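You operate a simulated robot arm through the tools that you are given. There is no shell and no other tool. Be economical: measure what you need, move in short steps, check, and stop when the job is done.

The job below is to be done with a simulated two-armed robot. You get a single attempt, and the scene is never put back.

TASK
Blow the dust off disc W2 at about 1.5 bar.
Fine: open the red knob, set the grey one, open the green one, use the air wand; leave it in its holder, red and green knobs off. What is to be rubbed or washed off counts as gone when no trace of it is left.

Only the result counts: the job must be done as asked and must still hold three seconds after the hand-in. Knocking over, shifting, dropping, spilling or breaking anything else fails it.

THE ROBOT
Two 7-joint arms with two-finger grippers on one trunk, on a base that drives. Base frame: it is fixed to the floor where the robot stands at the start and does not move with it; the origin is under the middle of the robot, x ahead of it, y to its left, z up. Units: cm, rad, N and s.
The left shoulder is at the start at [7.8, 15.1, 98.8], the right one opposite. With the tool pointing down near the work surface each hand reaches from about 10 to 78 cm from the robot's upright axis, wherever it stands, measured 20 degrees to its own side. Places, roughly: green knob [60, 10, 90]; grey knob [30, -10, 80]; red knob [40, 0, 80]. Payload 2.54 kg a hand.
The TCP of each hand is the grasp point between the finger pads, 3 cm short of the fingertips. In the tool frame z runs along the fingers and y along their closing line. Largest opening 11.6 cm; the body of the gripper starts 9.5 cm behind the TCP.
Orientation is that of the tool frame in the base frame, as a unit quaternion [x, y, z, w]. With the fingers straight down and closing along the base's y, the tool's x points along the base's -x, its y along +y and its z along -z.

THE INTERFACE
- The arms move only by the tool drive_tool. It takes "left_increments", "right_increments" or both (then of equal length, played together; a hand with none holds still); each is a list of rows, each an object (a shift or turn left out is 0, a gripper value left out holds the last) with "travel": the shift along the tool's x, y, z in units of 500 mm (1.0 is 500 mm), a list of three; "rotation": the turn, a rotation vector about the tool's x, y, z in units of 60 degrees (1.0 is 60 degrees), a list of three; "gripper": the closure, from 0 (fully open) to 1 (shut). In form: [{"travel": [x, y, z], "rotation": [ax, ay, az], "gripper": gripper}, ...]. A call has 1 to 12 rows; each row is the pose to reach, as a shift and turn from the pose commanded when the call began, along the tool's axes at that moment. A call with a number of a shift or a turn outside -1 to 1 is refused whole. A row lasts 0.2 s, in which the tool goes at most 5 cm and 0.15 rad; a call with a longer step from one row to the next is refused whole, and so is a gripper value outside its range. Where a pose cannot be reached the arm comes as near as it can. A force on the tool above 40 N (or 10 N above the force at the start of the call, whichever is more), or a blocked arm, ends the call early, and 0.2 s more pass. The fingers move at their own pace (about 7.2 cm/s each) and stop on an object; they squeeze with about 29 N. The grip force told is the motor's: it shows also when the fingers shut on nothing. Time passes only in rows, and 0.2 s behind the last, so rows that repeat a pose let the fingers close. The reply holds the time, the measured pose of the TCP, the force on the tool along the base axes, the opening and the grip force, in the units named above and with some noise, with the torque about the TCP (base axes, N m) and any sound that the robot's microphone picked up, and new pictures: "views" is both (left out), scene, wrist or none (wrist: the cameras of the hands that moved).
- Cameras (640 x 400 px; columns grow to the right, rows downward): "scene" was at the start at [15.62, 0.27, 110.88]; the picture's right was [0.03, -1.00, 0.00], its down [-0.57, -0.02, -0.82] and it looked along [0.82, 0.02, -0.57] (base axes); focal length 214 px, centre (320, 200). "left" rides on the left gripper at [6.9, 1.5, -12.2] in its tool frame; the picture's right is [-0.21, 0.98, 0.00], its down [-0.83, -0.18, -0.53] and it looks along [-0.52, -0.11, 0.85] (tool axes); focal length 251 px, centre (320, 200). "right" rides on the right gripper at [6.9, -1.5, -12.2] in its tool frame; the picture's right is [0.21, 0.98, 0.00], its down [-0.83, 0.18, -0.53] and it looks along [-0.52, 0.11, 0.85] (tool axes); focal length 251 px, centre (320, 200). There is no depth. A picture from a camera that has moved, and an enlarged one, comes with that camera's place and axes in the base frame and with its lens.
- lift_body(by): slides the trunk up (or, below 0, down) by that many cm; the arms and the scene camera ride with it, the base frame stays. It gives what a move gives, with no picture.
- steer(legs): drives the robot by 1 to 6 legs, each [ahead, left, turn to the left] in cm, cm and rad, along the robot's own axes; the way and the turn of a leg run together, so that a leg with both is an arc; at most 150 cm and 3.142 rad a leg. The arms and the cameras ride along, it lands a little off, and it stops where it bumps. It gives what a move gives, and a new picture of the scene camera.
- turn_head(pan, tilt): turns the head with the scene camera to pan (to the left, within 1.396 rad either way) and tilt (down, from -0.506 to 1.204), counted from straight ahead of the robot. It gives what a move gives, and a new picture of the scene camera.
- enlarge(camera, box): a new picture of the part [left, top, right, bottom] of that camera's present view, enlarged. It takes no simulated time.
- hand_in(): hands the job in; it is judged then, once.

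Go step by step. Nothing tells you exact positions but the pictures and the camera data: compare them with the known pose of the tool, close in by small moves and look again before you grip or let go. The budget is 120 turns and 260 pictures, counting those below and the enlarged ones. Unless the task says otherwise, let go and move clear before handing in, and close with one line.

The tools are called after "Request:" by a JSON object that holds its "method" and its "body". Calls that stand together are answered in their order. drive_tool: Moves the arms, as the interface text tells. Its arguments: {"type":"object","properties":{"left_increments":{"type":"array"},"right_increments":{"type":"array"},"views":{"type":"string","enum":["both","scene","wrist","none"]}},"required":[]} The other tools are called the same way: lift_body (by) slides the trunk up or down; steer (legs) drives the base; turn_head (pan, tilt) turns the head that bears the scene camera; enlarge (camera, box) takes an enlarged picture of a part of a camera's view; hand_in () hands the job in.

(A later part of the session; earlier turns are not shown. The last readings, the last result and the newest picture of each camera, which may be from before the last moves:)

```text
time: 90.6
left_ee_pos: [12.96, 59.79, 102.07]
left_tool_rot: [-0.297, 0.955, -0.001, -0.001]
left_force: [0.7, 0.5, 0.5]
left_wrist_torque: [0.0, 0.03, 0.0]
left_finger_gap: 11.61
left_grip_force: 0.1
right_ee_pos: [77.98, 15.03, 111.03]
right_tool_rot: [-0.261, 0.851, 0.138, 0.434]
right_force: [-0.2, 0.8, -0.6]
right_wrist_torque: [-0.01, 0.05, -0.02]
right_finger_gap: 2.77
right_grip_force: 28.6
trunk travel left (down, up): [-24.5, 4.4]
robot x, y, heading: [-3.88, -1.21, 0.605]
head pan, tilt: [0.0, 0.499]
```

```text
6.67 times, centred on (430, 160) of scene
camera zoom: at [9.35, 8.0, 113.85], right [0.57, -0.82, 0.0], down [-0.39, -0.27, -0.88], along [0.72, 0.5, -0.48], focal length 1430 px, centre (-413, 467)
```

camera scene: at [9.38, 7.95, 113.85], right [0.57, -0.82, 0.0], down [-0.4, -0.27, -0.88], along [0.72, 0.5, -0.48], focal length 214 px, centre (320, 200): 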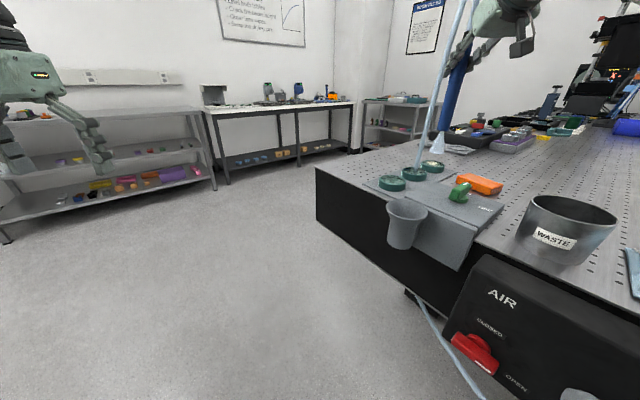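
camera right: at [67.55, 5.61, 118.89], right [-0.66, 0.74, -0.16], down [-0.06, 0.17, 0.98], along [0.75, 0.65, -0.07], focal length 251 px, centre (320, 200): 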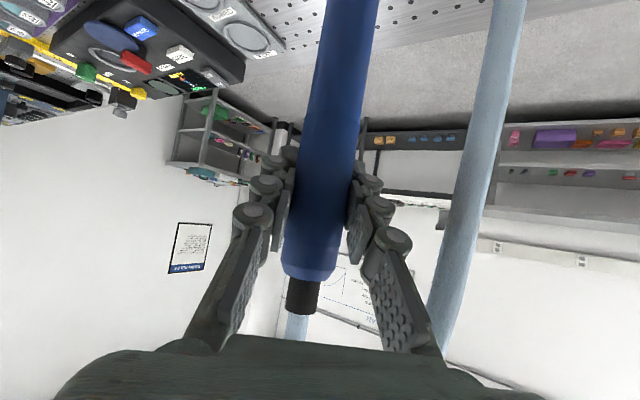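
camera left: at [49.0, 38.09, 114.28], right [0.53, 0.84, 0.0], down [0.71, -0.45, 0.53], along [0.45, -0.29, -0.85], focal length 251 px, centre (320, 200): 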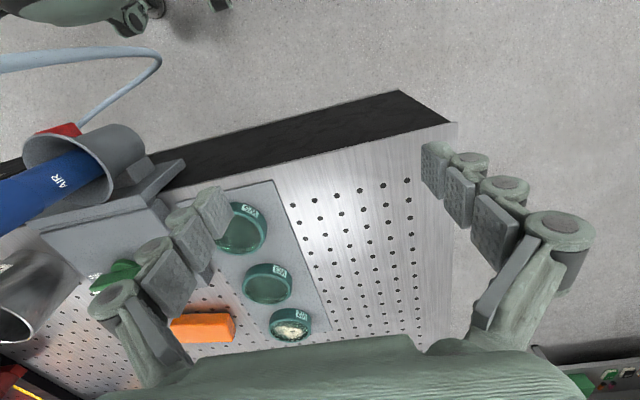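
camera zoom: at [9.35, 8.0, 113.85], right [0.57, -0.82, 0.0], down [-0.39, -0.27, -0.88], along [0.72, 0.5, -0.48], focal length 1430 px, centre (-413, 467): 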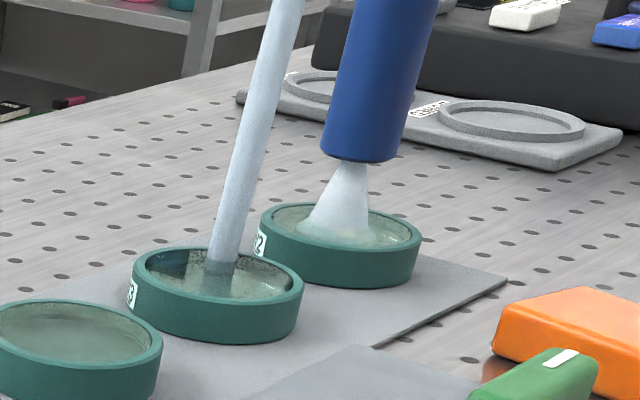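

Request:
{"method": "drive_tool", "body": {"right_increments": [{"travel": [-0.028, 0, 0.039]}, {"travel": [-0.02, 0.034, 0.0275]}, {"travel": [0, 0.048, 0]}, {"travel": [0.02, 0.034, -0.0275]}, {"travel": [0.028, 0, -0.039]}, {"travel": [0.02, -0.034, -0.0275]}, {"travel": [0, -0.048, 0]}, {"travel": [-0.02, -0.034, 0.0275]}, {"travel": [-0.028, 0, 0.039]}, {"travel": [-0.01, 0.02, 0.014]}, {"travel": [0.01, -0.02, -0.014]}, {"travel": [0, 0, 0]}], "views": "none"}}

Request:
{"method": "drive_tool", "body": {"right_increments": [{"travel": [-0.014, 0, 0.02]}, {"travel": [-0.01, 0.017, 0.014]}, {"travel": [0, 0.024, 0]}, {"travel": [0.01, 0.017, -0.014]}, {"travel": [0.014, 0, -0.02]}, {"travel": [0.01, -0.017, -0.014]}, {"travel": [0, -0.024, 0]}, {"travel": [0, -0.06, 0]}, {"travel": [0, -0.1, 0]}, {"travel": [-0.04, -0.15, -0.03]}, {"travel": [-0.08, -0.2, -0.06]}], "views": "both"}}

Request:
{"method": "enlarge", "body": {"camera": "scene", "box": [400, 140, 460, 190]}}

```text
time: 93.2
left_ee_pos: [13.0, 59.88, 102.01]
left_tool_rot: [-0.297, 0.955, -0.001, -0.001]
left_force: [0.8, -0.6, -0.8]
left_wrist_torque: [0.0, -0.03, 0.0]
left_finger_gap: 11.61
left_grip_force: 0.0
right_ee_pos: [78.1, 15.08, 111.01]
right_tool_rot: [-0.262, 0.851, 0.139, 0.434]
right_force: [-1.3, -0.3, -1.5]
right_wrist_torque: [0.0, -0.02, -0.02]
right_finger_gap: 2.77
right_grip_force: 29.3
trunk travel left (down, up): [-24.5, 4.4]
robot x, y, heading: [-3.73, -0.99, 0.608]
head pan, tilt: [0.0, 0.499]
```

```text
time: 95.6
left_ee_pos: [12.94, 59.69, 102.09]
left_tool_rot: [-0.297, 0.955, 0.0, 0.0]
left_force: [-0.2, -0.1, -0.7]
left_wrist_torque: [0.03, -0.01, 0.0]
left_finger_gap: 11.62
left_grip_force: 0.0
right_ee_pos: [83.63, 6.69, 116.05]
right_tool_rot: [-0.262, 0.851, 0.14, 0.434]
right_force: [-0.9, 0.3, -1.8]
right_wrist_torque: [-0.03, -0.04, 0.0]
right_finger_gap: 2.77
right_grip_force: 28.8
trunk travel left (down, up): [-24.5, 4.4]
robot x, y, heading: [-3.77, -0.77, 0.604]
head pan, tilt: [0.0, 0.499]
camera scene: at [9.33, 7.98, 113.85], right [0.57, -0.82, 0.0], down [-0.39, -0.27, -0.88], along [0.72, 0.5, -0.48], focal length 214 px, centre (320, 200)
camera right: at [73.0, -2.56, 117.59], right [-0.66, 0.74, -0.16], down [-0.06, 0.17, 0.98], along [0.75, 0.65, -0.07], focal length 251 px, centre (320, 200)
```

scene: 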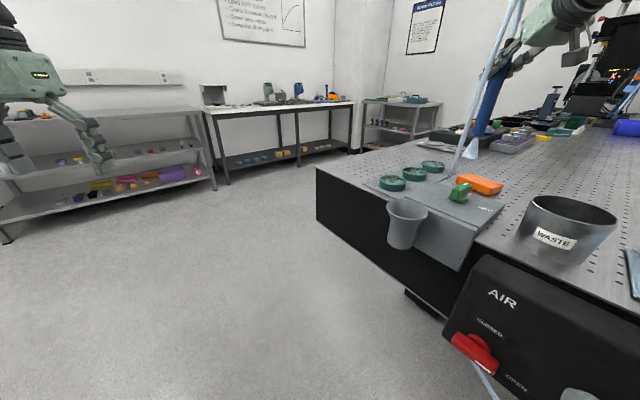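
right: 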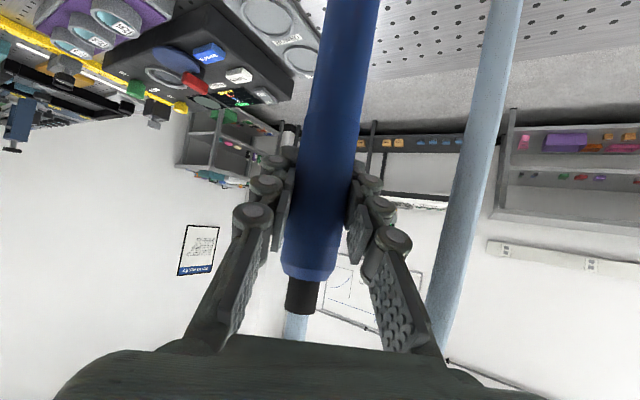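

```text
8.00 times, centred on (430, 165) of scene
camera zoom: at [9.33, 7.98, 113.85], right [0.57, -0.82, 0.0], down [-0.39, -0.27, -0.88], along [0.72, 0.5, -0.48], focal length 1716 px, centre (-560, 480)
```

zoom: 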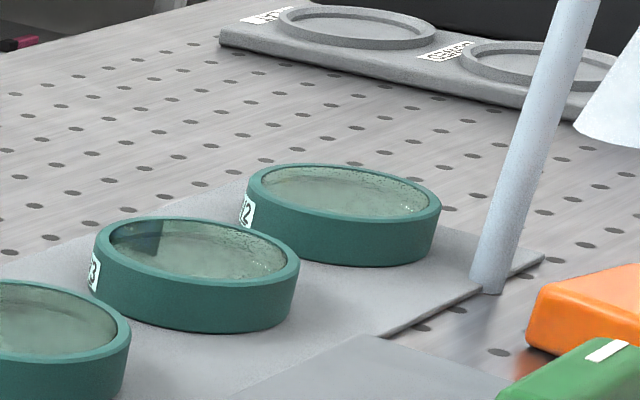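

W2 looks clean now, but I'll make one more thorough pass, including the edges, to be sure.

Request:
{"method": "drive_tool", "body": {"right_increments": [{"travel": [0.04, 0.05, 0.03]}, {"travel": [0.08, 0.1, 0.06]}, {"travel": [0.08, 0.15, 0.06]}, {"travel": [0.08, 0.2, 0.06]}, {"travel": [0.096, 0.2, 0.072]}], "views": "none"}}

Request:
{"method": "drive_tool", "body": {"right_increments": [{"travel": [-0.035, 0, 0.049]}, {"travel": [-0.025, 0.042, 0.034]}, {"travel": [0, 0.06, 0]}, {"travel": [0.025, 0.042, -0.034]}, {"travel": [0.035, 0, -0.049]}, {"travel": [0.025, -0.042, -0.034]}, {"travel": [0, -0.06, 0]}, {"travel": [-0.025, -0.042, 0.034]}, {"travel": [-0.035, 0, 0.049]}, {"travel": [-0.018, 0, 0.025]}, {"travel": [0, 0.03, 0]}, {"travel": [0.018, 0, -0.025]}], "views": "none"}}

Request:
{"method": "drive_tool", "body": {"right_increments": [{"travel": [-0.018, -0.03, 0.025]}, {"travel": [-0.036, 0, 0.05]}, {"travel": [-0.018, 0, 0.025]}, {"travel": [-0.018, 0, 0.025]}, {"travel": [-0.036, -0.05, 0.05]}, {"travel": [-0.036, -0.13, 0.05]}, {"travel": [-0.06, -0.2, 0.04]}, {"travel": [-0.1, -0.25, 0.0]}], "views": "none"}}

Request:
{"method": "enlarge", "body": {"camera": "scene", "box": [410, 150, 450, 180]}}

```text
time: 96.8
left_ee_pos: [12.97, 59.82, 102.03]
left_tool_rot: [-0.296, 0.955, -0.001, -0.001]
left_force: [-0.1, 1.4, -0.3]
left_wrist_torque: [-0.01, 0.02, -0.02]
left_finger_gap: 11.58
left_grip_force: 0.1
right_ee_pos: [78.1, 14.91, 110.11]
right_tool_rot: [-0.26, 0.851, 0.138, 0.434]
right_force: [0.7, -0.8, -1.3]
right_wrist_torque: [-0.04, 0.02, -0.01]
right_finger_gap: 2.77
right_grip_force: 28.9
trunk travel left (down, up): [-24.5, 4.4]
robot x, y, heading: [-3.86, -1.42, 0.604]
head pan, tilt: [0.0, 0.499]
```

```text
time: 99.4
left_ee_pos: [12.97, 59.89, 102.06]
left_tool_rot: [-0.297, 0.955, 0.0, 0.0]
left_force: [0.3, 0.8, -0.3]
left_wrist_torque: [0.02, 0.0, 0.02]
left_finger_gap: 11.58
left_grip_force: 0.0
right_ee_pos: [76.67, 13.93, 109.94]
right_tool_rot: [-0.26, 0.851, 0.139, 0.434]
right_force: [0.1, 0.2, -1.8]
right_wrist_torque: [-0.02, 0.0, 0.08]
right_finger_gap: 2.75
right_grip_force: 28.8
trunk travel left (down, up): [-24.5, 4.4]
robot x, y, heading: [-3.82, -0.93, 0.602]
head pan, tilt: [0.0, 0.499]
```

```text
time: 101.2
left_ee_pos: [12.74, 59.74, 102.0]
left_tool_rot: [-0.296, 0.955, 0.0, 0.002]
left_force: [-0.8, -0.7, -1.2]
left_wrist_torque: [0.02, -0.07, 0.01]
left_finger_gap: 11.59
left_grip_force: 0.1
right_ee_pos: [85.65, 6.05, 114.02]
right_tool_rot: [-0.266, 0.849, 0.139, 0.435]
right_force: [-0.7, 0.5, -1.8]
right_wrist_torque: [0.02, -0.03, -0.02]
right_finger_gap: 2.77
right_grip_force: 29.2
right hand out of reach, approached as far as the arm can: row 8
trunk travel left (down, up): [-24.5, 4.4]
robot x, y, heading: [-3.73, -1.22, 0.602]
head pan, tilt: [0.0, 0.499]
```

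```text
13.33 times, centred on (430, 165) of scene
camera zoom: at [9.13, 7.98, 113.89], right [0.57, -0.82, 0.0], down [-0.39, -0.27, -0.88], along [0.72, 0.5, -0.48], focal length 2860 px, centre (-1147, 667)
```

zoom: 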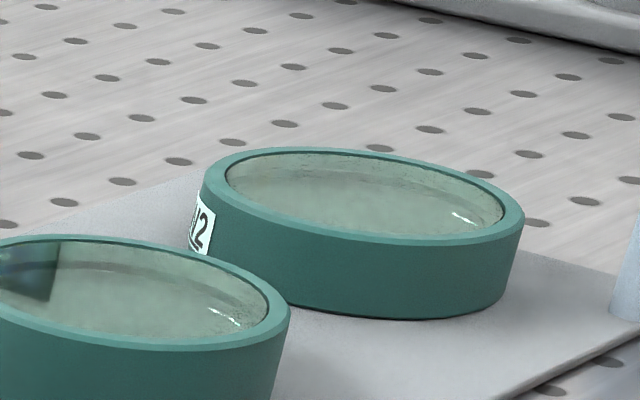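

W2 is spotless. Now I carry the wand back the way it came.

Request:
{"method": "drive_tool", "body": {"right_increments": [{"travel": [-0.03, 0.05, -0.035]}, {"travel": [-0.03, 0.13, -0.05]}, {"travel": [-0.025, 0.22, -0.06]}, {"travel": [-0.02, 0.31, -0.07]}, {"travel": [-0.015, 0.4, -0.085]}, {"travel": [-0.005, 0.49, -0.1]}, {"travel": [0.005, 0.586, -0.11]}], "views": "none"}}

Request:
{"method": "steer", "body": {"legs": [[-24, 0, 0]]}}

Request:
{"method": "drive_tool", "body": {"right_increments": [{}], "views": "wrist"}}

```text
time: 102.8
left_ee_pos: [12.98, 59.88, 102.0]
left_tool_rot: [-0.297, 0.955, 0.001, 0.0]
left_force: [-0.1, -0.7, 0.1]
left_wrist_torque: [0.02, 0.01, 0.0]
left_finger_gap: 11.63
left_grip_force: 0.0
right_ee_pos: [65.98, 26.93, 117.42]
right_tool_rot: [-0.26, 0.851, 0.138, 0.435]
right_force: [-0.3, 0.3, -1.8]
right_wrist_torque: [-0.02, 0.0, -0.02]
right_finger_gap: 2.76
right_grip_force: 28.9
trunk travel left (down, up): [-24.5, 4.4]
robot x, y, heading: [-4.09, -0.49, 0.602]
head pan, tilt: [0.0, 0.499]
```

```text
time: 104.6
left_ee_pos: [-6.64, 46.24, 102.01]
left_tool_rot: [-0.296, 0.955, 0.001, -0.001]
left_force: [0.7, 0.1, -0.5]
left_wrist_torque: [0.0, -0.02, 0.01]
left_finger_gap: 11.59
left_grip_force: 0.1
right_ee_pos: [46.45, 13.2, 117.51]
right_tool_rot: [-0.26, 0.852, 0.138, 0.434]
right_force: [0.3, 0.8, -1.5]
right_wrist_torque: [-0.03, 0.0, -0.01]
right_finger_gap: 2.79
right_grip_force: 28.4
trunk travel left (down, up): [-24.5, 4.4]
robot x, y, heading: [-22.79, -14.33, 0.603]
head pan, tilt: [0.0, 0.499]
camera scene: at [-10.3, -5.52, 113.87], right [0.57, -0.82, 0.0], down [-0.39, -0.27, -0.88], along [0.72, 0.5, -0.48], focal length 214 px, centre (320, 200)
```

scene: 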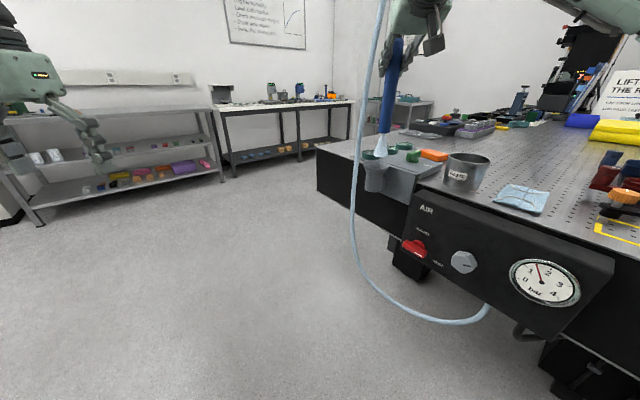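

```text
time: 105.0
left_ee_pos: [-6.49, 46.34, 102.01]
left_tool_rot: [-0.296, 0.955, -0.001, -0.001]
left_force: [0.3, -0.2, 0.5]
left_wrist_torque: [0.03, -0.02, 0.0]
left_finger_gap: 11.61
left_grip_force: 0.0
right_ee_pos: [46.45, 13.2, 117.38]
right_tool_rot: [-0.259, 0.852, 0.138, 0.434]
right_force: [0.6, -0.8, -1.3]
right_wrist_torque: [0.0, 0.0, 0.01]
right_finger_gap: 2.8
right_grip_force: 28.7
trunk travel left (down, up): [-24.5, 4.4]
robot x, y, heading: [-23.56, -14.91, 0.599]
head pan, tilt: [0.0, 0.499]
camera right: at [35.99, 4.1, 118.89], right [-0.65, 0.74, -0.17], down [-0.06, 0.17, 0.98], along [0.75, 0.65, -0.07], focal length 251 px, centre (320, 200)
```

right: 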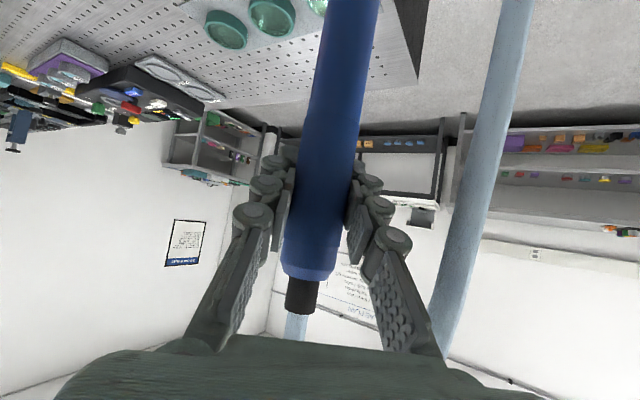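

Request:
{"method": "drive_tool", "body": {"right_increments": [{"travel": [0.004, 0.028, -0.005]}, {"travel": [0.004, 0.028, -0.005]}, {"travel": [0.085, 0.027, 0.054]}], "views": "none"}}

Request:
{"method": "enlarge", "body": {"camera": "scene", "box": [340, 80, 440, 210]}}

```text
refused: row 3 steps farther than a row can; nothing moved
```

```text
3.08 times, centred on (390, 145) of scene
camera zoom: at [-10.27, -5.49, 113.86], right [0.57, -0.82, 0.0], down [-0.39, -0.27, -0.88], along [0.72, 0.5, -0.48], focal length 660 px, centre (105, 369)
```

zoom: 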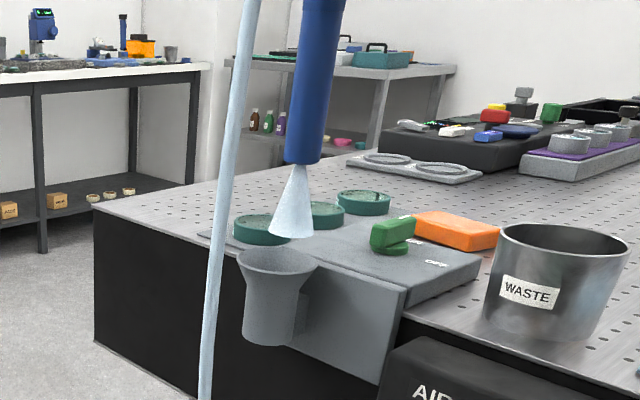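

Request:
{"method": "drive_tool", "body": {"right_increments": [{"travel": [0.004, 0.028, -0.005]}, {"travel": [0.044, 0.0275, 0.024]}, {"travel": [0.085, 0.027, 0.054]}], "views": "none"}}

Request:
{"method": "enlarge", "body": {"camera": "scene", "box": [340, 100, 420, 210]}}

```text
time: 105.8
left_ee_pos: [-6.69, 46.27, 102.17]
left_tool_rot: [-0.296, 0.955, 0.0, -0.001]
left_force: [0.1, -0.1, -0.3]
left_wrist_torque: [-0.02, -0.01, -0.01]
left_finger_gap: 11.61
left_grip_force: 0.1
right_ee_pos: [45.57, 14.33, 112.2]
right_tool_rot: [-0.261, 0.851, 0.14, 0.434]
right_force: [0.1, -0.3, -1.0]
right_wrist_torque: [-0.02, 0.01, 0.0]
right_finger_gap: 2.78
right_grip_force: 28.6
trunk travel left (down, up): [-24.5, 4.4]
robot x, y, heading: [-23.5, -14.59, 0.607]
head pan, tilt: [0.0, 0.499]
```

```text
3.64 times, centred on (380, 155) of scene
camera zoom: at [-10.25, -5.48, 113.85], right [0.57, -0.82, 0.0], down [-0.4, -0.27, -0.88], along [0.72, 0.5, -0.48], focal length 780 px, centre (102, 364)
```

zoom: 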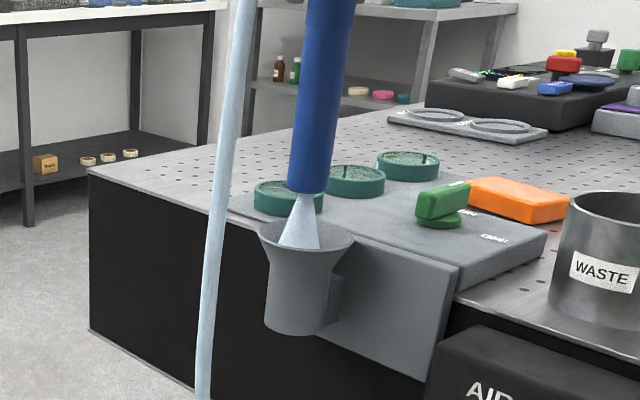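

Request:
{"method": "drive_tool", "body": {"right_increments": [{"travel": [0.04, -0.002, 0.029]}, {"travel": [0.08, -0.002, 0.058]}, {"travel": [0.12, -0.002, 0.087]}, {"travel": [0.145, -0.002, 0.105]}, {"travel": [0.16, -0.002, 0.116]}], "views": "both"}}

Request:
{"method": "enlarge", "body": {"camera": "scene", "box": [340, 100, 420, 210]}}

```text
time: 107.0
left_ee_pos: [-6.57, 46.3, 102.04]
left_tool_rot: [-0.296, 0.955, 0.0, -0.001]
left_force: [-0.1, -0.3, -0.1]
left_wrist_torque: [-0.01, 0.02, 0.0]
left_finger_gap: 11.6
left_grip_force: 0.0
right_ee_pos: [45.64, 14.19, 102.55]
right_tool_rot: [-0.259, 0.852, 0.138, 0.434]
right_force: [0.6, 1.2, -1.5]
right_wrist_torque: [0.02, -0.04, -0.02]
right_finger_gap: 2.77
right_grip_force: 28.8
trunk travel left (down, up): [-24.5, 4.4]
robot x, y, heading: [-23.24, -14.38, 0.596]
head pan, tilt: [0.0, 0.499]
camera scene: at [-10.26, -5.49, 113.85], right [0.57, -0.82, 0.0], down [-0.4, -0.27, -0.88], along [0.72, 0.5, -0.48], focal length 214 px, centre (320, 200)
camera right: at [35.03, 5.04, 103.99], right [-0.65, 0.74, -0.16], down [-0.06, 0.17, 0.98], along [0.75, 0.65, -0.07], focal length 251 px, centre (320, 200)
```

scene: 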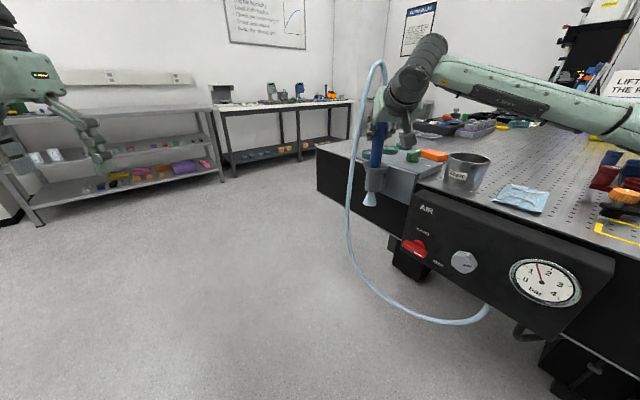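
right: 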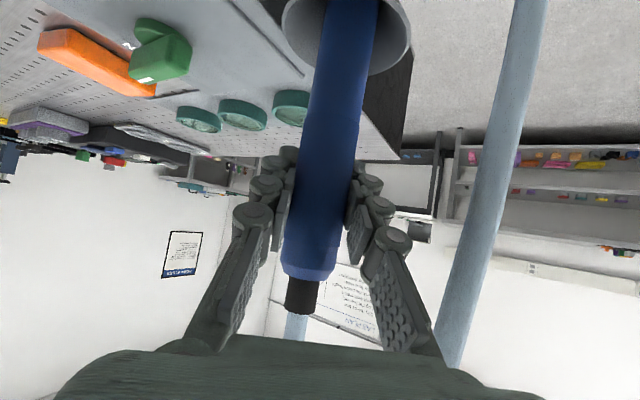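

```text
3.64 times, centred on (380, 155) of scene
camera zoom: at [-10.26, -5.49, 113.85], right [0.57, -0.82, 0.0], down [-0.4, -0.27, -0.88], along [0.72, 0.5, -0.48], focal length 780 px, centre (102, 364)
```

zoom: 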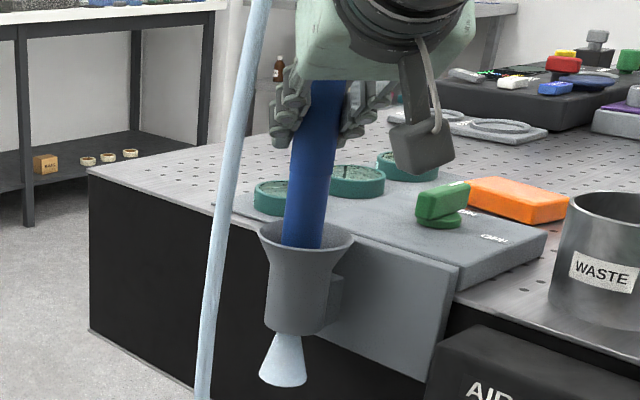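

Request:
{"method": "drive_tool", "body": {"right_increments": [{"travel": [0.004, 0, 0.003]}, {"travel": [0.008, 0, 0.0055]}, {"travel": [0.008, 0, 0.0055], "gripper": 0.8}, {"travel": [0.008, 0, 0.0055], "gripper": 0.5}, {"travel": [0.008, 0, 0.0055], "gripper": 0.38}, {"travel": [0.008, 0, 0.0055]}], "views": "both"}}

```text
time: 108.4
left_ee_pos: [-6.62, 46.25, 102.13]
left_tool_rot: [-0.295, 0.955, 0.0, -0.001]
left_force: [-0.2, -0.3, -0.7]
left_wrist_torque: [-0.03, -0.04, 0.01]
left_finger_gap: 11.59
left_grip_force: 0.1
right_ee_pos: [45.4, 14.2, 102.02]
right_tool_rot: [-0.26, 0.852, 0.138, 0.434]
right_force: [0.4, -0.2, -0.4]
right_wrist_torque: [-0.02, -0.02, -0.03]
right_finger_gap: 7.18
right_grip_force: 0.1
trunk travel left (down, up): [-24.5, 4.4]
robot x, y, heading: [-23.47, -14.43, 0.598]
head pan, tilt: [0.0, 0.499]
camera scene: at [-10.27, -5.49, 113.86], right [0.57, -0.82, 0.0], down [-0.39, -0.27, -0.88], along [0.72, 0.5, -0.48], focal length 214 px, centre (320, 200)
camera right: at [34.96, 5.09, 103.52], right [-0.65, 0.74, -0.17], down [-0.06, 0.17, 0.98], along [0.75, 0.65, -0.07], focal length 251 px, centre (320, 200)
```

scene: 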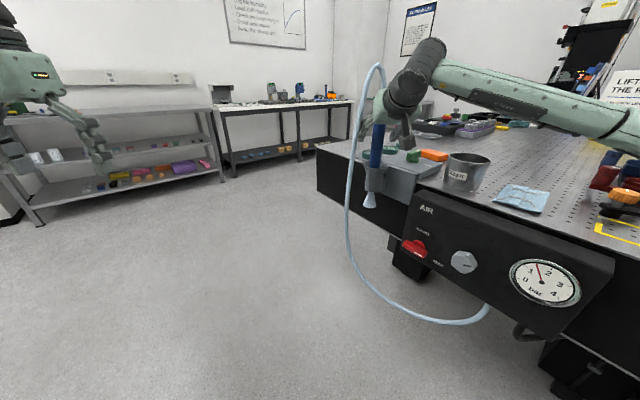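
right: 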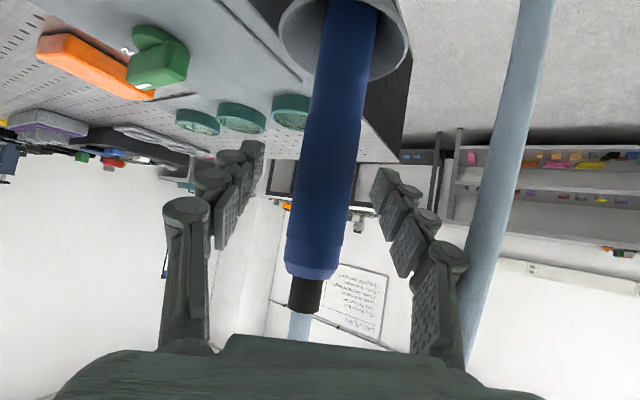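

The wand stands in its holder. Retreat the hand and point it down again.

Request:
{"method": "drive_tool", "body": {"right_increments": [{"travel": [0.02, 0, -0.06]}, {"travel": [0.045, -0.005, -0.13]}, {"travel": [0.05, -0.02, -0.21]}, {"travel": [0.0, -0.04, -0.26], "rotation": [0, 0.1, 0]}, {"travel": [-0.05, -0.06, -0.3], "rotation": [0, 0.24, 0]}, {"travel": [-0.06, -0.09, -0.34], "rotation": [0, 0.38, 0]}, {"travel": [-0.06, -0.12, -0.34], "rotation": [0, 0.52, 0]}, {"travel": [-0.06, -0.12, -0.34], "rotation": [0, 0.66, 0]}, {"travel": [-0.06, -0.12, -0.34], "rotation": [0, 0.8, 0]}, {"travel": [-0.06, -0.12, -0.34], "rotation": [0, 0.9, 0]}], "views": "both"}}

```text
time: 110.6
left_ee_pos: [-6.64, 46.34, 101.92]
left_tool_rot: [-0.295, 0.955, 0.0, 0.0]
left_force: [-0.6, 0.3, 0.0]
left_wrist_torque: [0.0, -0.03, -0.01]
left_finger_gap: 11.59
left_grip_force: 0.0
right_ee_pos: [39.02, 2.42, 114.44]
right_tool_rot: [-0.296, 0.955, 0.006, 0.001]
right_force: [-0.1, 0.4, 0.1]
right_wrist_torque: [0.03, 0.03, 0.0]
right_finger_gap: 7.18
right_grip_force: 0.1
trunk travel left (down, up): [-24.5, 4.4]
robot x, y, heading: [-23.26, -14.59, 0.6]
head pan, tilt: [0.0, 0.499]
camera scene: at [-10.31, -5.47, 113.86], right [0.57, -0.82, 0.0], down [-0.39, -0.27, -0.88], along [0.72, 0.5, -0.48], focal length 214 px, centre (320, 200)
camera right: at [34.25, -2.87, 126.6], right [-0.73, 0.69, 0.01], down [0.58, 0.61, 0.54], along [0.36, 0.4, -0.84], focal length 251 px, centre (320, 200)
```

scene: 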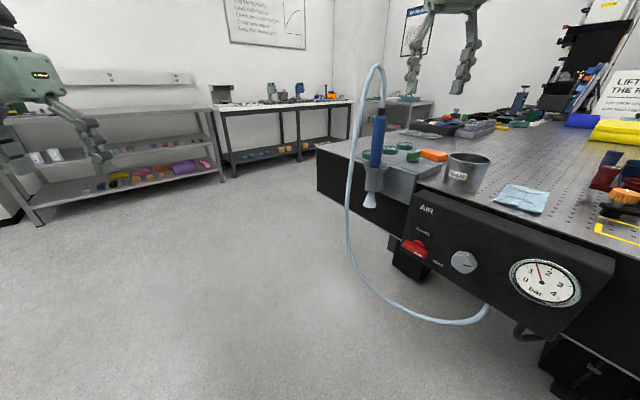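
right: 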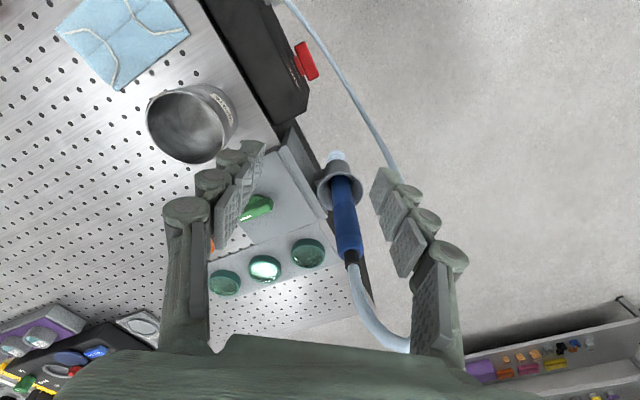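

Request:
{"method": "drive_tool", "body": {"right_increments": [{"travel": [0.005, -0.08, 0]}, {"travel": [0.01, -0.16, 0]}, {"travel": [0.018, -0.24, 0]}], "views": "none"}}

Request:
{"method": "steer", "body": {"legs": [[12, 0, 0]]}}

Request:
{"method": "drive_tool", "body": {"right_increments": [{"rotation": [0, 0, -0.14], "travel": [0, 0, 0.03], "gripper": 0.25}, {"rotation": [0, 0, -0.28], "travel": [0, 0, 0.06]}, {"rotation": [0, 0, -0.42], "travel": [0, 0, 0.09]}, {"rotation": [0, 0, -0.58], "travel": [0, 0, 0.12]}], "views": "both"}}

```text
time: 111.4
left_ee_pos: [-6.66, 46.3, 102.15]
left_tool_rot: [-0.296, 0.955, 0.0, -0.001]
left_force: [0.1, -0.5, -0.1]
left_wrist_torque: [0.02, -0.04, -0.04]
left_finger_gap: 11.59
left_grip_force: 0.0
right_ee_pos: [45.15, -8.14, 114.1]
right_tool_rot: [-0.295, 0.955, 0.007, 0.001]
right_force: [0.3, 0.1, 0.9]
right_wrist_torque: [0.03, 0.02, -0.01]
right_finger_gap: 7.16
right_grip_force: 0.0
trunk travel left (down, up): [-24.5, 4.4]
robot x, y, heading: [-23.34, -14.35, 0.604]
head pan, tilt: [0.0, 0.499]
```

```text
time: 112.6
left_ee_pos: [3.35, 53.17, 101.96]
left_tool_rot: [-0.295, 0.955, 0.0, -0.001]
left_force: [1.0, 1.1, 1.3]
left_wrist_torque: [-0.03, 0.04, 0.0]
left_finger_gap: 11.6
left_grip_force: 0.0
right_ee_pos: [55.21, -1.33, 113.98]
right_tool_rot: [-0.295, 0.956, 0.005, 0.0]
right_force: [0.8, -0.2, -1.5]
right_wrist_torque: [-0.01, 0.05, 0.01]
right_finger_gap: 7.17
right_grip_force: 0.0
trunk travel left (down, up): [-24.5, 4.4]
robot x, y, heading: [-13.61, -7.43, 0.597]
head pan, tilt: [0.0, 0.499]
camera scene: at [-0.26, 1.38, 113.84], right [0.57, -0.82, 0.0], down [-0.4, -0.27, -0.88], along [0.72, 0.5, -0.48], focal length 214 px, centre (320, 200)
```

scene: 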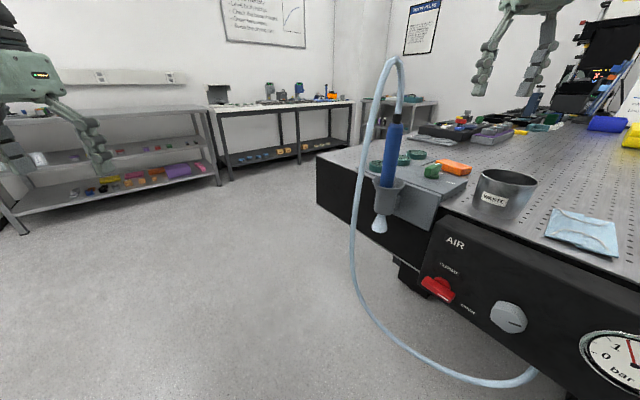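

```text
refused: row 4 steps farther than a row can; nothing moved
```

Request:
{"method": "drive_tool", "body": {"right_increments": [{"rotation": [0, 0, -0.12], "travel": [-0.02, 0.024, 0.04], "gripper": 0.25}, {"rotation": [0, 0, -0.24], "travel": [-0.04, 0.048, 0.08]}, {"rotation": [0, 0, -0.36], "travel": [-0.06, 0.072, 0.12]}, {"rotation": [0, 0, -0.48], "travel": [-0.085, 0.098, 0.17]}, {"rotation": [0, 0, -0.58], "travel": [-0.106, 0.122, 0.22]}], "views": "both"}}

```text
time: 113.8
left_ee_pos: [3.44, 53.14, 101.97]
left_tool_rot: [-0.297, 0.955, 0.0, 0.0]
left_force: [0.5, 1.0, -0.5]
left_wrist_torque: [0.02, 0.0, 0.0]
left_finger_gap: 11.62
left_grip_force: 0.1
right_ee_pos: [48.26, 6.83, 101.14]
right_tool_rot: [-0.564, 0.826, 0.006, 0.004]
right_force: [0.3, -0.1, -0.4]
right_wrist_torque: [-0.01, -0.03, 0.03]
right_finger_gap: 8.7
right_grip_force: 0.2
right hand out of reach, approached as far as the arm can: row 2, 3, 4, 5
trunk travel left (down, up): [-24.5, 4.4]
robot x, y, heading: [-13.34, -7.85, 0.599]
head pan, tilt: [0.0, 0.499]
camera scene: at [-0.32, 1.35, 113.86], right [0.57, -0.82, 0.0], down [-0.39, -0.27, -0.88], along [0.72, 0.5, -0.48], focal length 214 px, centre (320, 200)
camera right: at [47.27, -0.29, 113.31], right [-0.99, 0.16, 0.0], down [0.13, 0.83, 0.54], along [0.09, 0.54, -0.84], focal length 251 px, centre (320, 200)
```

scene: 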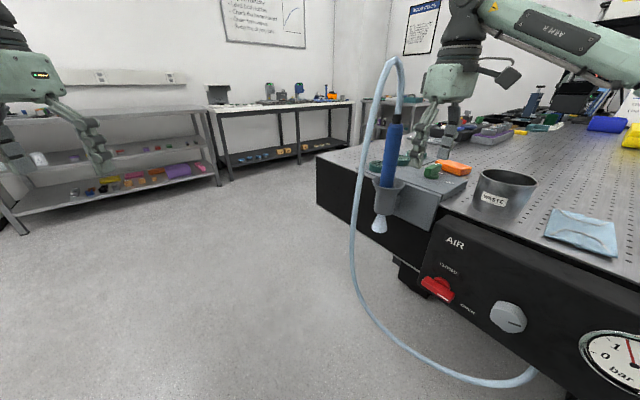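
right: 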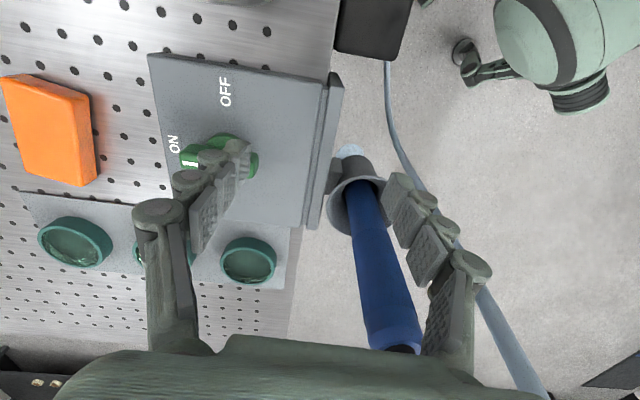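

Request:
{"method": "drive_tool", "body": {"right_increments": [{"travel": [0, 0, -0.08]}, {"travel": [0.05, -0.02, -0.15]}, {"travel": [0.11, -0.06, -0.2]}, {"travel": [0.172, -0.11, -0.2]}], "views": "none"}}

Request:
{"method": "steer", "body": {"legs": [[0, -8, 0], [12, 0, -0.1]]}}

```text
time: 114.8
left_ee_pos: [3.4, 53.05, 102.21]
left_tool_rot: [-0.295, 0.955, 0.0, -0.001]
left_force: [-0.6, -1.0, 0.9]
left_wrist_torque: [0.02, -0.01, 0.01]
left_finger_gap: 11.59
left_grip_force: 0.0
right_ee_pos: [44.3, -1.39, 108.13]
right_tool_rot: [-0.563, 0.826, 0.005, 0.004]
right_force: [0.1, 0.2, 0.1]
right_wrist_torque: [0.03, 0.02, 0.0]
right_finger_gap: 8.69
right_grip_force: 0.0
right hand out of reach, approached as far as the arm can: row 1, 2, 3, 4
trunk travel left (down, up): [-24.5, 4.4]
robot x, y, heading: [-13.58, -7.59, 0.601]
head pan, tilt: [0.0, 0.499]
```

```text
time: 117.1
left_ee_pos: [23.97, 50.79, 102.02]
left_tool_rot: [-0.248, 0.969, 0.0, -0.001]
left_force: [1.4, -0.1, -0.7]
left_wrist_torque: [-0.04, 0.04, 0.02]
left_finger_gap: 11.61
left_grip_force: 0.2
right_ee_pos: [59.63, -7.28, 108.09]
right_tool_rot: [-0.522, 0.853, 0.004, 0.005]
right_force: [1.5, 0.0, -0.5]
right_wrist_torque: [-0.01, 0.05, -0.02]
right_finger_gap: 8.69
right_grip_force: 0.1
trunk travel left (down, up): [-24.5, 4.4]
robot x, y, heading: [1.45, -7.9, 0.499]
head pan, tilt: [0.0, 0.499]
camera scene: at [15.4, -0.28, 113.84], right [0.48, -0.88, 0.0], down [-0.42, -0.23, -0.88], along [0.77, 0.42, -0.48], focal length 214 px, centre (320, 200)
```

scene: 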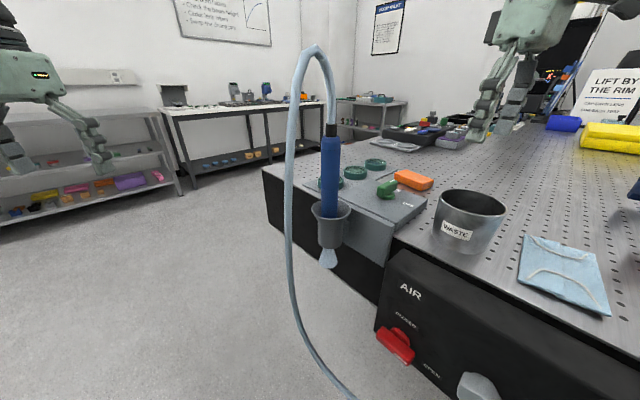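

Request:
{"method": "drive_tool", "body": {"right_increments": [{"travel": [-0.05, 0.045, 0.02], "rotation": [0, 0, -0.03]}, {"travel": [-0.1, 0.09, 0.04], "rotation": [0, 0, -0.06]}, {"travel": [-0.16, 0.14, 0.06], "rotation": [0, 0, -0.09]}, {"travel": [-0.218, 0.188, 0.09], "rotation": [0, 0, -0.117]}], "views": "wrist"}}

```text
time: 118.1
left_ee_pos: [24.16, 50.88, 101.99]
left_tool_rot: [-0.248, 0.969, 0.0, -0.001]
left_force: [-0.7, -0.3, -0.3]
left_wrist_torque: [-0.02, -0.01, -0.01]
left_finger_gap: 11.61
left_grip_force: 0.0
right_ee_pos: [56.08, 6.82, 103.62]
right_tool_rot: [-0.573, 0.819, 0.004, 0.004]
right_force: [-0.7, -0.3, 0.6]
right_wrist_torque: [-0.02, -0.05, 0.0]
right_finger_gap: 8.71
right_grip_force: 0.1
trunk travel left (down, up): [-24.5, 4.4]
robot x, y, heading: [1.12, -7.77, 0.502]
head pan, tilt: [0.0, 0.499]
camera right: at [55.15, -0.46, 115.73], right [-0.99, 0.13, 0.0], down [0.11, 0.83, 0.54], along [0.07, 0.54, -0.84], focal length 251 px, centre (320, 200)
```

right: 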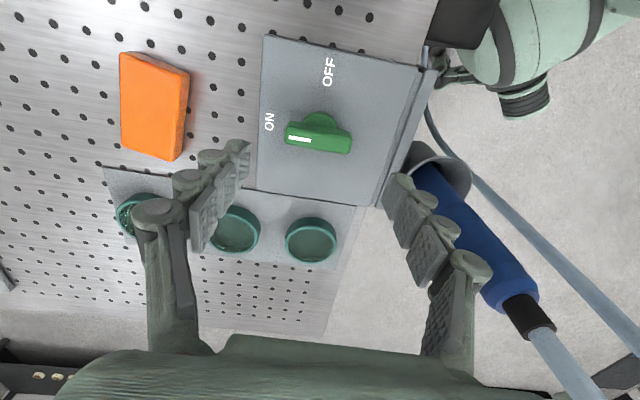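

Request:
{"method": "drive_tool", "body": {"right_increments": [{"travel": [0, 0, 0.06]}, {"travel": [0, 0, 0.11]}, {"travel": [0, 0, 0.146]}, {"travel": [0, 0, 0.146], "gripper": 0.45}, {"travel": [0, 0, 0.146], "gripper": 0.65}, {"travel": [0, 0, 0.146], "gripper": 0.8}, {"travel": [0, 0, 0.146]}], "views": "wrist"}}

```text
time: 119.7
left_ee_pos: [24.15, 50.85, 102.04]
left_tool_rot: [-0.248, 0.969, 0.0, -0.001]
left_force: [0.4, 0.6, -0.4]
left_wrist_torque: [-0.02, 0.01, 0.03]
left_finger_gap: 11.56
left_grip_force: 0.0
right_ee_pos: [56.14, 6.68, 96.31]
right_tool_rot: [-0.573, 0.819, 0.004, 0.005]
right_force: [3.1, -1.0, 1.7]
right_wrist_torque: [0.12, -0.21, 0.02]
right_finger_gap: 5.49
right_grip_force: 45.3
trunk travel left (down, up): [-24.5, 4.4]
robot x, y, heading: [1.32, -7.83, 0.502]
head pan, tilt: [0.0, 0.499]
camera right: at [55.28, -0.53, 108.45], right [-0.99, 0.13, 0.0], down [0.11, 0.83, 0.55], along [0.07, 0.54, -0.84], focal length 251 px, centre (320, 200)
```

right: 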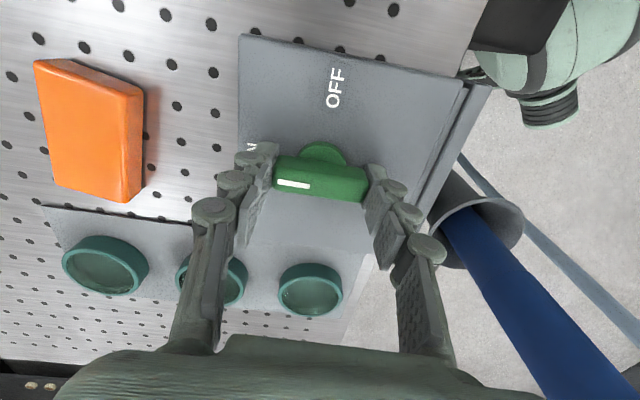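

Gripped well. Turn it clockwise back to OFF, in two parts.

Request:
{"method": "drive_tool", "body": {"right_increments": [{"rotation": [0, 0, 0.12]}, {"rotation": [0, 0, 0.25]}, {"rotation": [0, 0, 0.38]}, {"rotation": [0, 0, 0.51]}, {"rotation": [0, 0, 0.64]}, {"rotation": [0, 0, 0.77]}, {"rotation": [0, 0, 0.88]}], "views": "none"}}

```text
time: 121.3
left_ee_pos: [24.19, 50.81, 102.09]
left_tool_rot: [-0.248, 0.969, 0.0, -0.001]
left_force: [0.3, -1.5, 0.0]
left_wrist_torque: [-0.04, 0.02, 0.02]
left_finger_gap: 11.64
left_grip_force: 0.1
right_ee_pos: [56.37, 6.59, 96.31]
right_tool_rot: [-0.147, 0.989, 0.005, 0.001]
right_force: [4.1, -14.9, -5.3]
right_wrist_torque: [-0.22, -1.25, -0.01]
right_finger_gap: 5.52
right_grip_force: 45.3
trunk travel left (down, up): [-24.5, 4.4]
robot x, y, heading: [1.57, -7.99, 0.505]
head pan, tilt: [0.0, 0.499]
```

Request:
{"method": "drive_tool", "body": {"right_increments": [{"travel": [0.001, -0.004, 0], "rotation": [0, 0, 0.12]}, {"travel": [0.001, -0.004, 0], "rotation": [0, 0, 0.25]}, {"travel": [0.001, -0.004, 0], "rotation": [0, 0, 0.38]}, {"travel": [0.001, -0.004, 0], "rotation": [0, 0, 0.51]}, {"travel": [0.001, -0.004, 0], "rotation": [0, 0, 0.625]}], "views": "both"}}

```text
time: 122.5
left_ee_pos: [24.06, 50.82, 102.08]
left_tool_rot: [-0.248, 0.969, 0.0, 0.0]
left_force: [0.6, -0.3, 0.3]
left_wrist_torque: [0.02, 0.01, -0.01]
left_finger_gap: 11.61
left_grip_force: 0.2
right_ee_pos: [56.27, 6.51, 96.31]
right_tool_rot: [0.177, 0.984, 0.006, -0.001]
right_force: [6.3, -10.6, -7.6]
right_wrist_torque: [-0.62, -0.42, 1.2]
right_finger_gap: 5.53
right_grip_force: 45.5
trunk travel left (down, up): [-24.5, 4.4]
robot x, y, heading: [1.41, -7.78, 0.504]
head pan, tilt: [0.0, 0.499]
camera scene: at [15.44, -0.37, 113.84], right [0.48, -0.88, 0.0], down [-0.42, -0.23, -0.88], along [0.77, 0.42, -0.48], focal length 214 px, centre (320, 200)
camera right: at [49.29, 7.37, 108.58], right [0.14, 0.99, 0.01], down [0.84, -0.12, 0.53], along [0.53, -0.06, -0.85], focal length 251 px, centre (320, 200)
```

scene: 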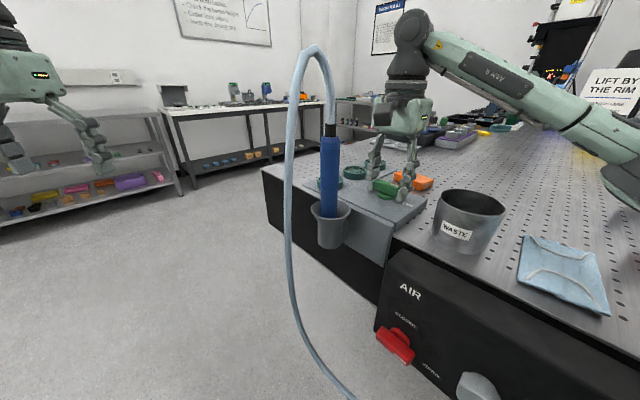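
right: 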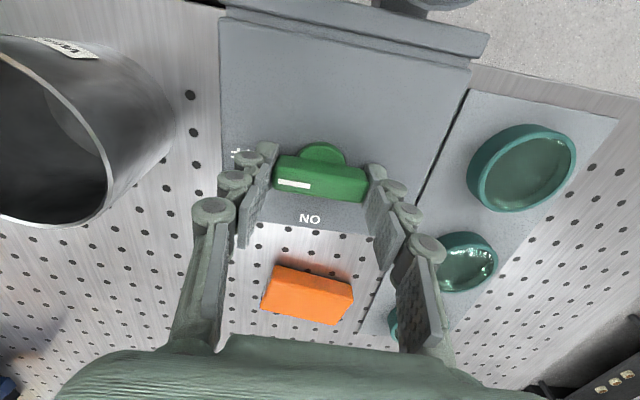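

Green is off and the jet is gone. Release, retract, and drive back to the spot in front of the panel for the red knob.

Request:
{"method": "drive_tool", "body": {"right_increments": [{"gripper": 0.6}, {"gripper": 0.25}, {"gripper": 0.25}, {"travel": [0, 0, -0.08]}, {"travel": [0, 0, -0.16]}, {"travel": [0, 0, -0.22]}], "views": "wrist"}}

Request:
{"method": "drive_tool", "body": {"right_increments": [{"travel": [0.03, -0.07, 0], "rotation": [0, 0, -0.1]}, {"travel": [0.06, -0.14, 0], "rotation": [0, 0, -0.22]}, {"travel": [0.09, -0.2, 0], "rotation": [0, 0, -0.34]}, {"travel": [0.12, -0.26, 0], "rotation": [0, 0, -0.46]}, {"travel": [0.16, -0.32, 0], "rotation": [0, 0, -0.58]}, {"travel": [0.2, -0.38, 0], "rotation": [0, 0, -0.7]}, {"travel": [0.22, -0.4, 0], "rotation": [0, 0, -0.81]}], "views": "none"}}

Request:
{"method": "steer", "body": {"legs": [[-12, 0, 0], [8, 30, 0], [0, 0, -0.85]]}}

```text
time: 123.9
left_ee_pos: [24.09, 50.83, 102.05]
left_tool_rot: [-0.248, 0.969, -0.001, -0.001]
left_force: [-0.4, -0.7, 0.4]
left_wrist_torque: [0.0, 0.0, 0.0]
left_finger_gap: 11.58
left_grip_force: 0.1
right_ee_pos: [56.26, 6.36, 107.55]
right_tool_rot: [0.176, 0.984, 0.007, 0.0]
right_force: [0.2, 0.1, -1.3]
right_wrist_torque: [-0.02, -0.01, 0.01]
right_finger_gap: 8.72
right_grip_force: 0.0
trunk travel left (down, up): [-24.5, 4.4]
robot x, y, heading: [1.6, -7.6, 0.497]
head pan, tilt: [0.0, 0.499]
camera right: at [49.29, 7.23, 119.76], right [0.14, 0.99, 0.01], down [0.84, -0.12, 0.53], along [0.53, -0.06, -0.84], focal length 251 px, centre (320, 200)
```

right: 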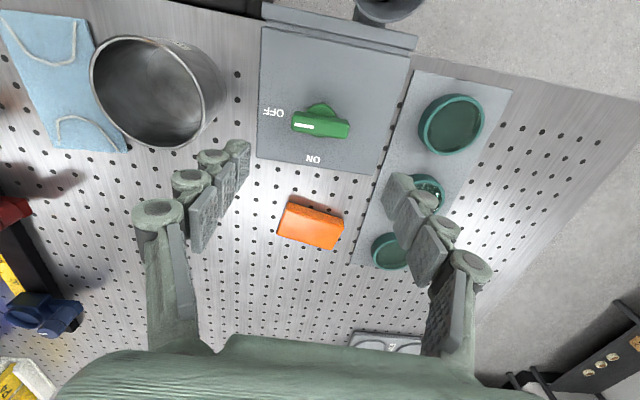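

```text
time: 125.5
left_ee_pos: [24.1, 50.85, 102.03]
left_tool_rot: [-0.248, 0.969, 0.0, -0.002]
left_force: [-0.4, -0.5, 0.6]
left_wrist_torque: [-0.01, -0.01, 0.0]
left_finger_gap: 11.61
left_grip_force: 0.0
right_ee_pos: [38.83, -8.23, 107.07]
right_tool_rot: [-0.245, 0.97, 0.006, 0.002]
right_force: [-0.6, -0.2, 0.5]
right_wrist_torque: [-0.04, 0.01, -0.03]
right_finger_gap: 8.71
right_grip_force: 0.1
trunk travel left (down, up): [-24.5, 4.4]
robot x, y, heading: [1.51, -7.87, 0.499]
head pan, tilt: [0.0, 0.499]
```

```text
time: 132.0
left_ee_pos: [42.42, 38.19, 101.96]
left_tool_rot: [0.17, 0.985, 0.0, -0.001]
left_force: [-0.2, 0.3, -0.4]
left_wrist_torque: [0.02, 0.03, -0.01]
left_finger_gap: 11.63
left_grip_force: 0.1
right_ee_pos: [8.05, -12.1, 107.03]
right_tool_rot: [0.175, 0.985, 0.004, 0.005]
right_force: [0.3, 0.0, -0.4]
right_wrist_torque: [0.0, -0.03, -0.02]
right_finger_gap: 8.71
right_grip_force: 0.1
trunk travel left (down, up): [-24.5, 4.4]
robot x, y, heading: [-16.57, 16.47, -0.343]
head pan, tilt: [0.0, 0.499]
camera scene: at [-1.62, 10.68, 113.86], right [-0.34, -0.94, 0.0], down [-0.45, 0.16, -0.88], along [0.83, -0.29, -0.48], focal length 214 px, centre (320, 200)
```

scene: 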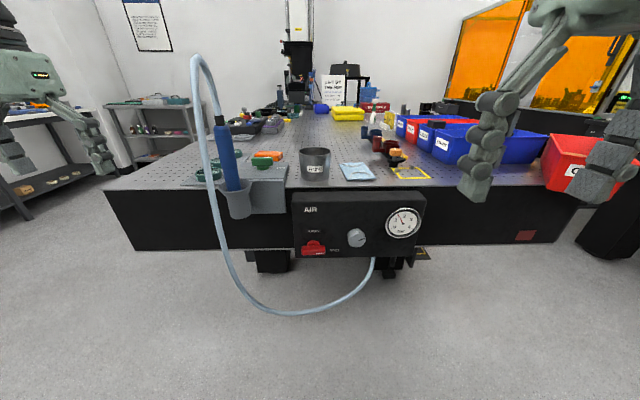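

Request:
{"method": "drive_tool", "body": {"right_increments": [{"travel": [-0.04, 0.03, 0.03], "rotation": [0, -0.14, 0], "gripper": 0.5}, {"travel": [-0.08, 0.06, 0.06], "rotation": [0, -0.28, 0]}, {"travel": [-0.12, 0.09, 0.1], "rotation": [0, -0.42, 0]}, {"travel": [-0.16, 0.12, 0.14], "rotation": [0, -0.56, 0]}, {"travel": [-0.2, 0.15, 0.18], "rotation": [0, -0.7, 0]}, {"travel": [-0.24, 0.18, 0.22], "rotation": [0, -0.84, 0]}, {"travel": [-0.27, 0.21, 0.26], "rotation": [0, -0.98, 0]}], "views": "none"}}

Request:
{"method": "drive_tool", "body": {"right_increments": [{"rotation": [0, -0.14, 0]}, {"rotation": [0, -0.28, 0]}, {"rotation": [0, -0.42, 0]}, {"rotation": [0, -0.52, 0]}], "views": "scene"}}

```text
time: 133.6
left_ee_pos: [42.51, 38.17, 101.93]
left_tool_rot: [0.17, 0.985, 0.0, -0.001]
left_force: [0.2, 0.0, 0.1]
left_wrist_torque: [0.0, 0.0, 0.02]
left_finger_gap: 11.58
left_grip_force: 0.0
right_ee_pos: [26.03, -6.41, 94.59]
right_tool_rot: [0.154, 0.856, -0.082, 0.487]
right_force: [-0.5, 0.1, 0.1]
right_wrist_torque: [-0.03, 0.01, -0.03]
right_finger_gap: 5.77
right_grip_force: 0.0
right hand out of reach, approached as far as the arm can: row 6, 7
trunk travel left (down, up): [-24.5, 4.4]
robot x, y, heading: [-16.94, 16.08, -0.345]
head pan, tilt: [0.0, 0.499]
```

```text
time: 134.6
left_ee_pos: [42.23, 38.29, 101.9]
left_tool_rot: [0.17, 0.985, -0.001, 0.0]
left_force: [0.9, -1.0, -0.5]
left_wrist_torque: [-0.03, 0.0, 0.02]
left_finger_gap: 11.61
left_grip_force: 0.1
right_ee_pos: [28.01, -5.59, 94.27]
right_tool_rot: [0.126, 0.692, -0.122, 0.701]
right_force: [-0.1, 0.1, 0.9]
right_wrist_torque: [0.0, -0.01, -0.02]
right_finger_gap: 5.78
right_grip_force: 0.1
right hand out of reach, approached as far as the arm can: row 1, 2, 3, 4
trunk travel left (down, up): [-24.5, 4.4]
robot x, y, heading: [-16.67, 16.23, -0.343]
head pan, tilt: [0.0, 0.499]
camera scene: at [-1.62, 10.83, 113.86], right [-0.33, -0.94, 0.0], down [-0.45, 0.16, -0.88], along [0.83, -0.29, -0.48], focal length 214 px, centre (320, 200)
```

scene: 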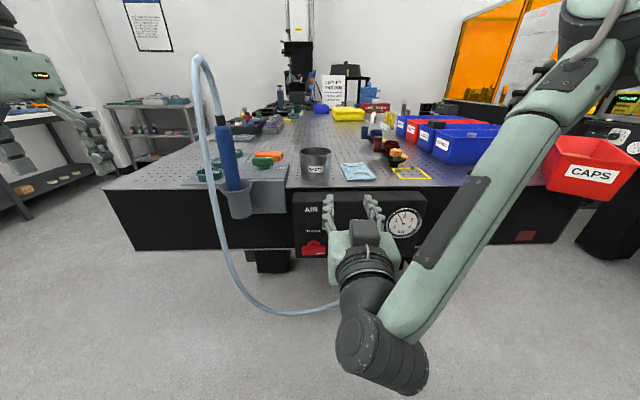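

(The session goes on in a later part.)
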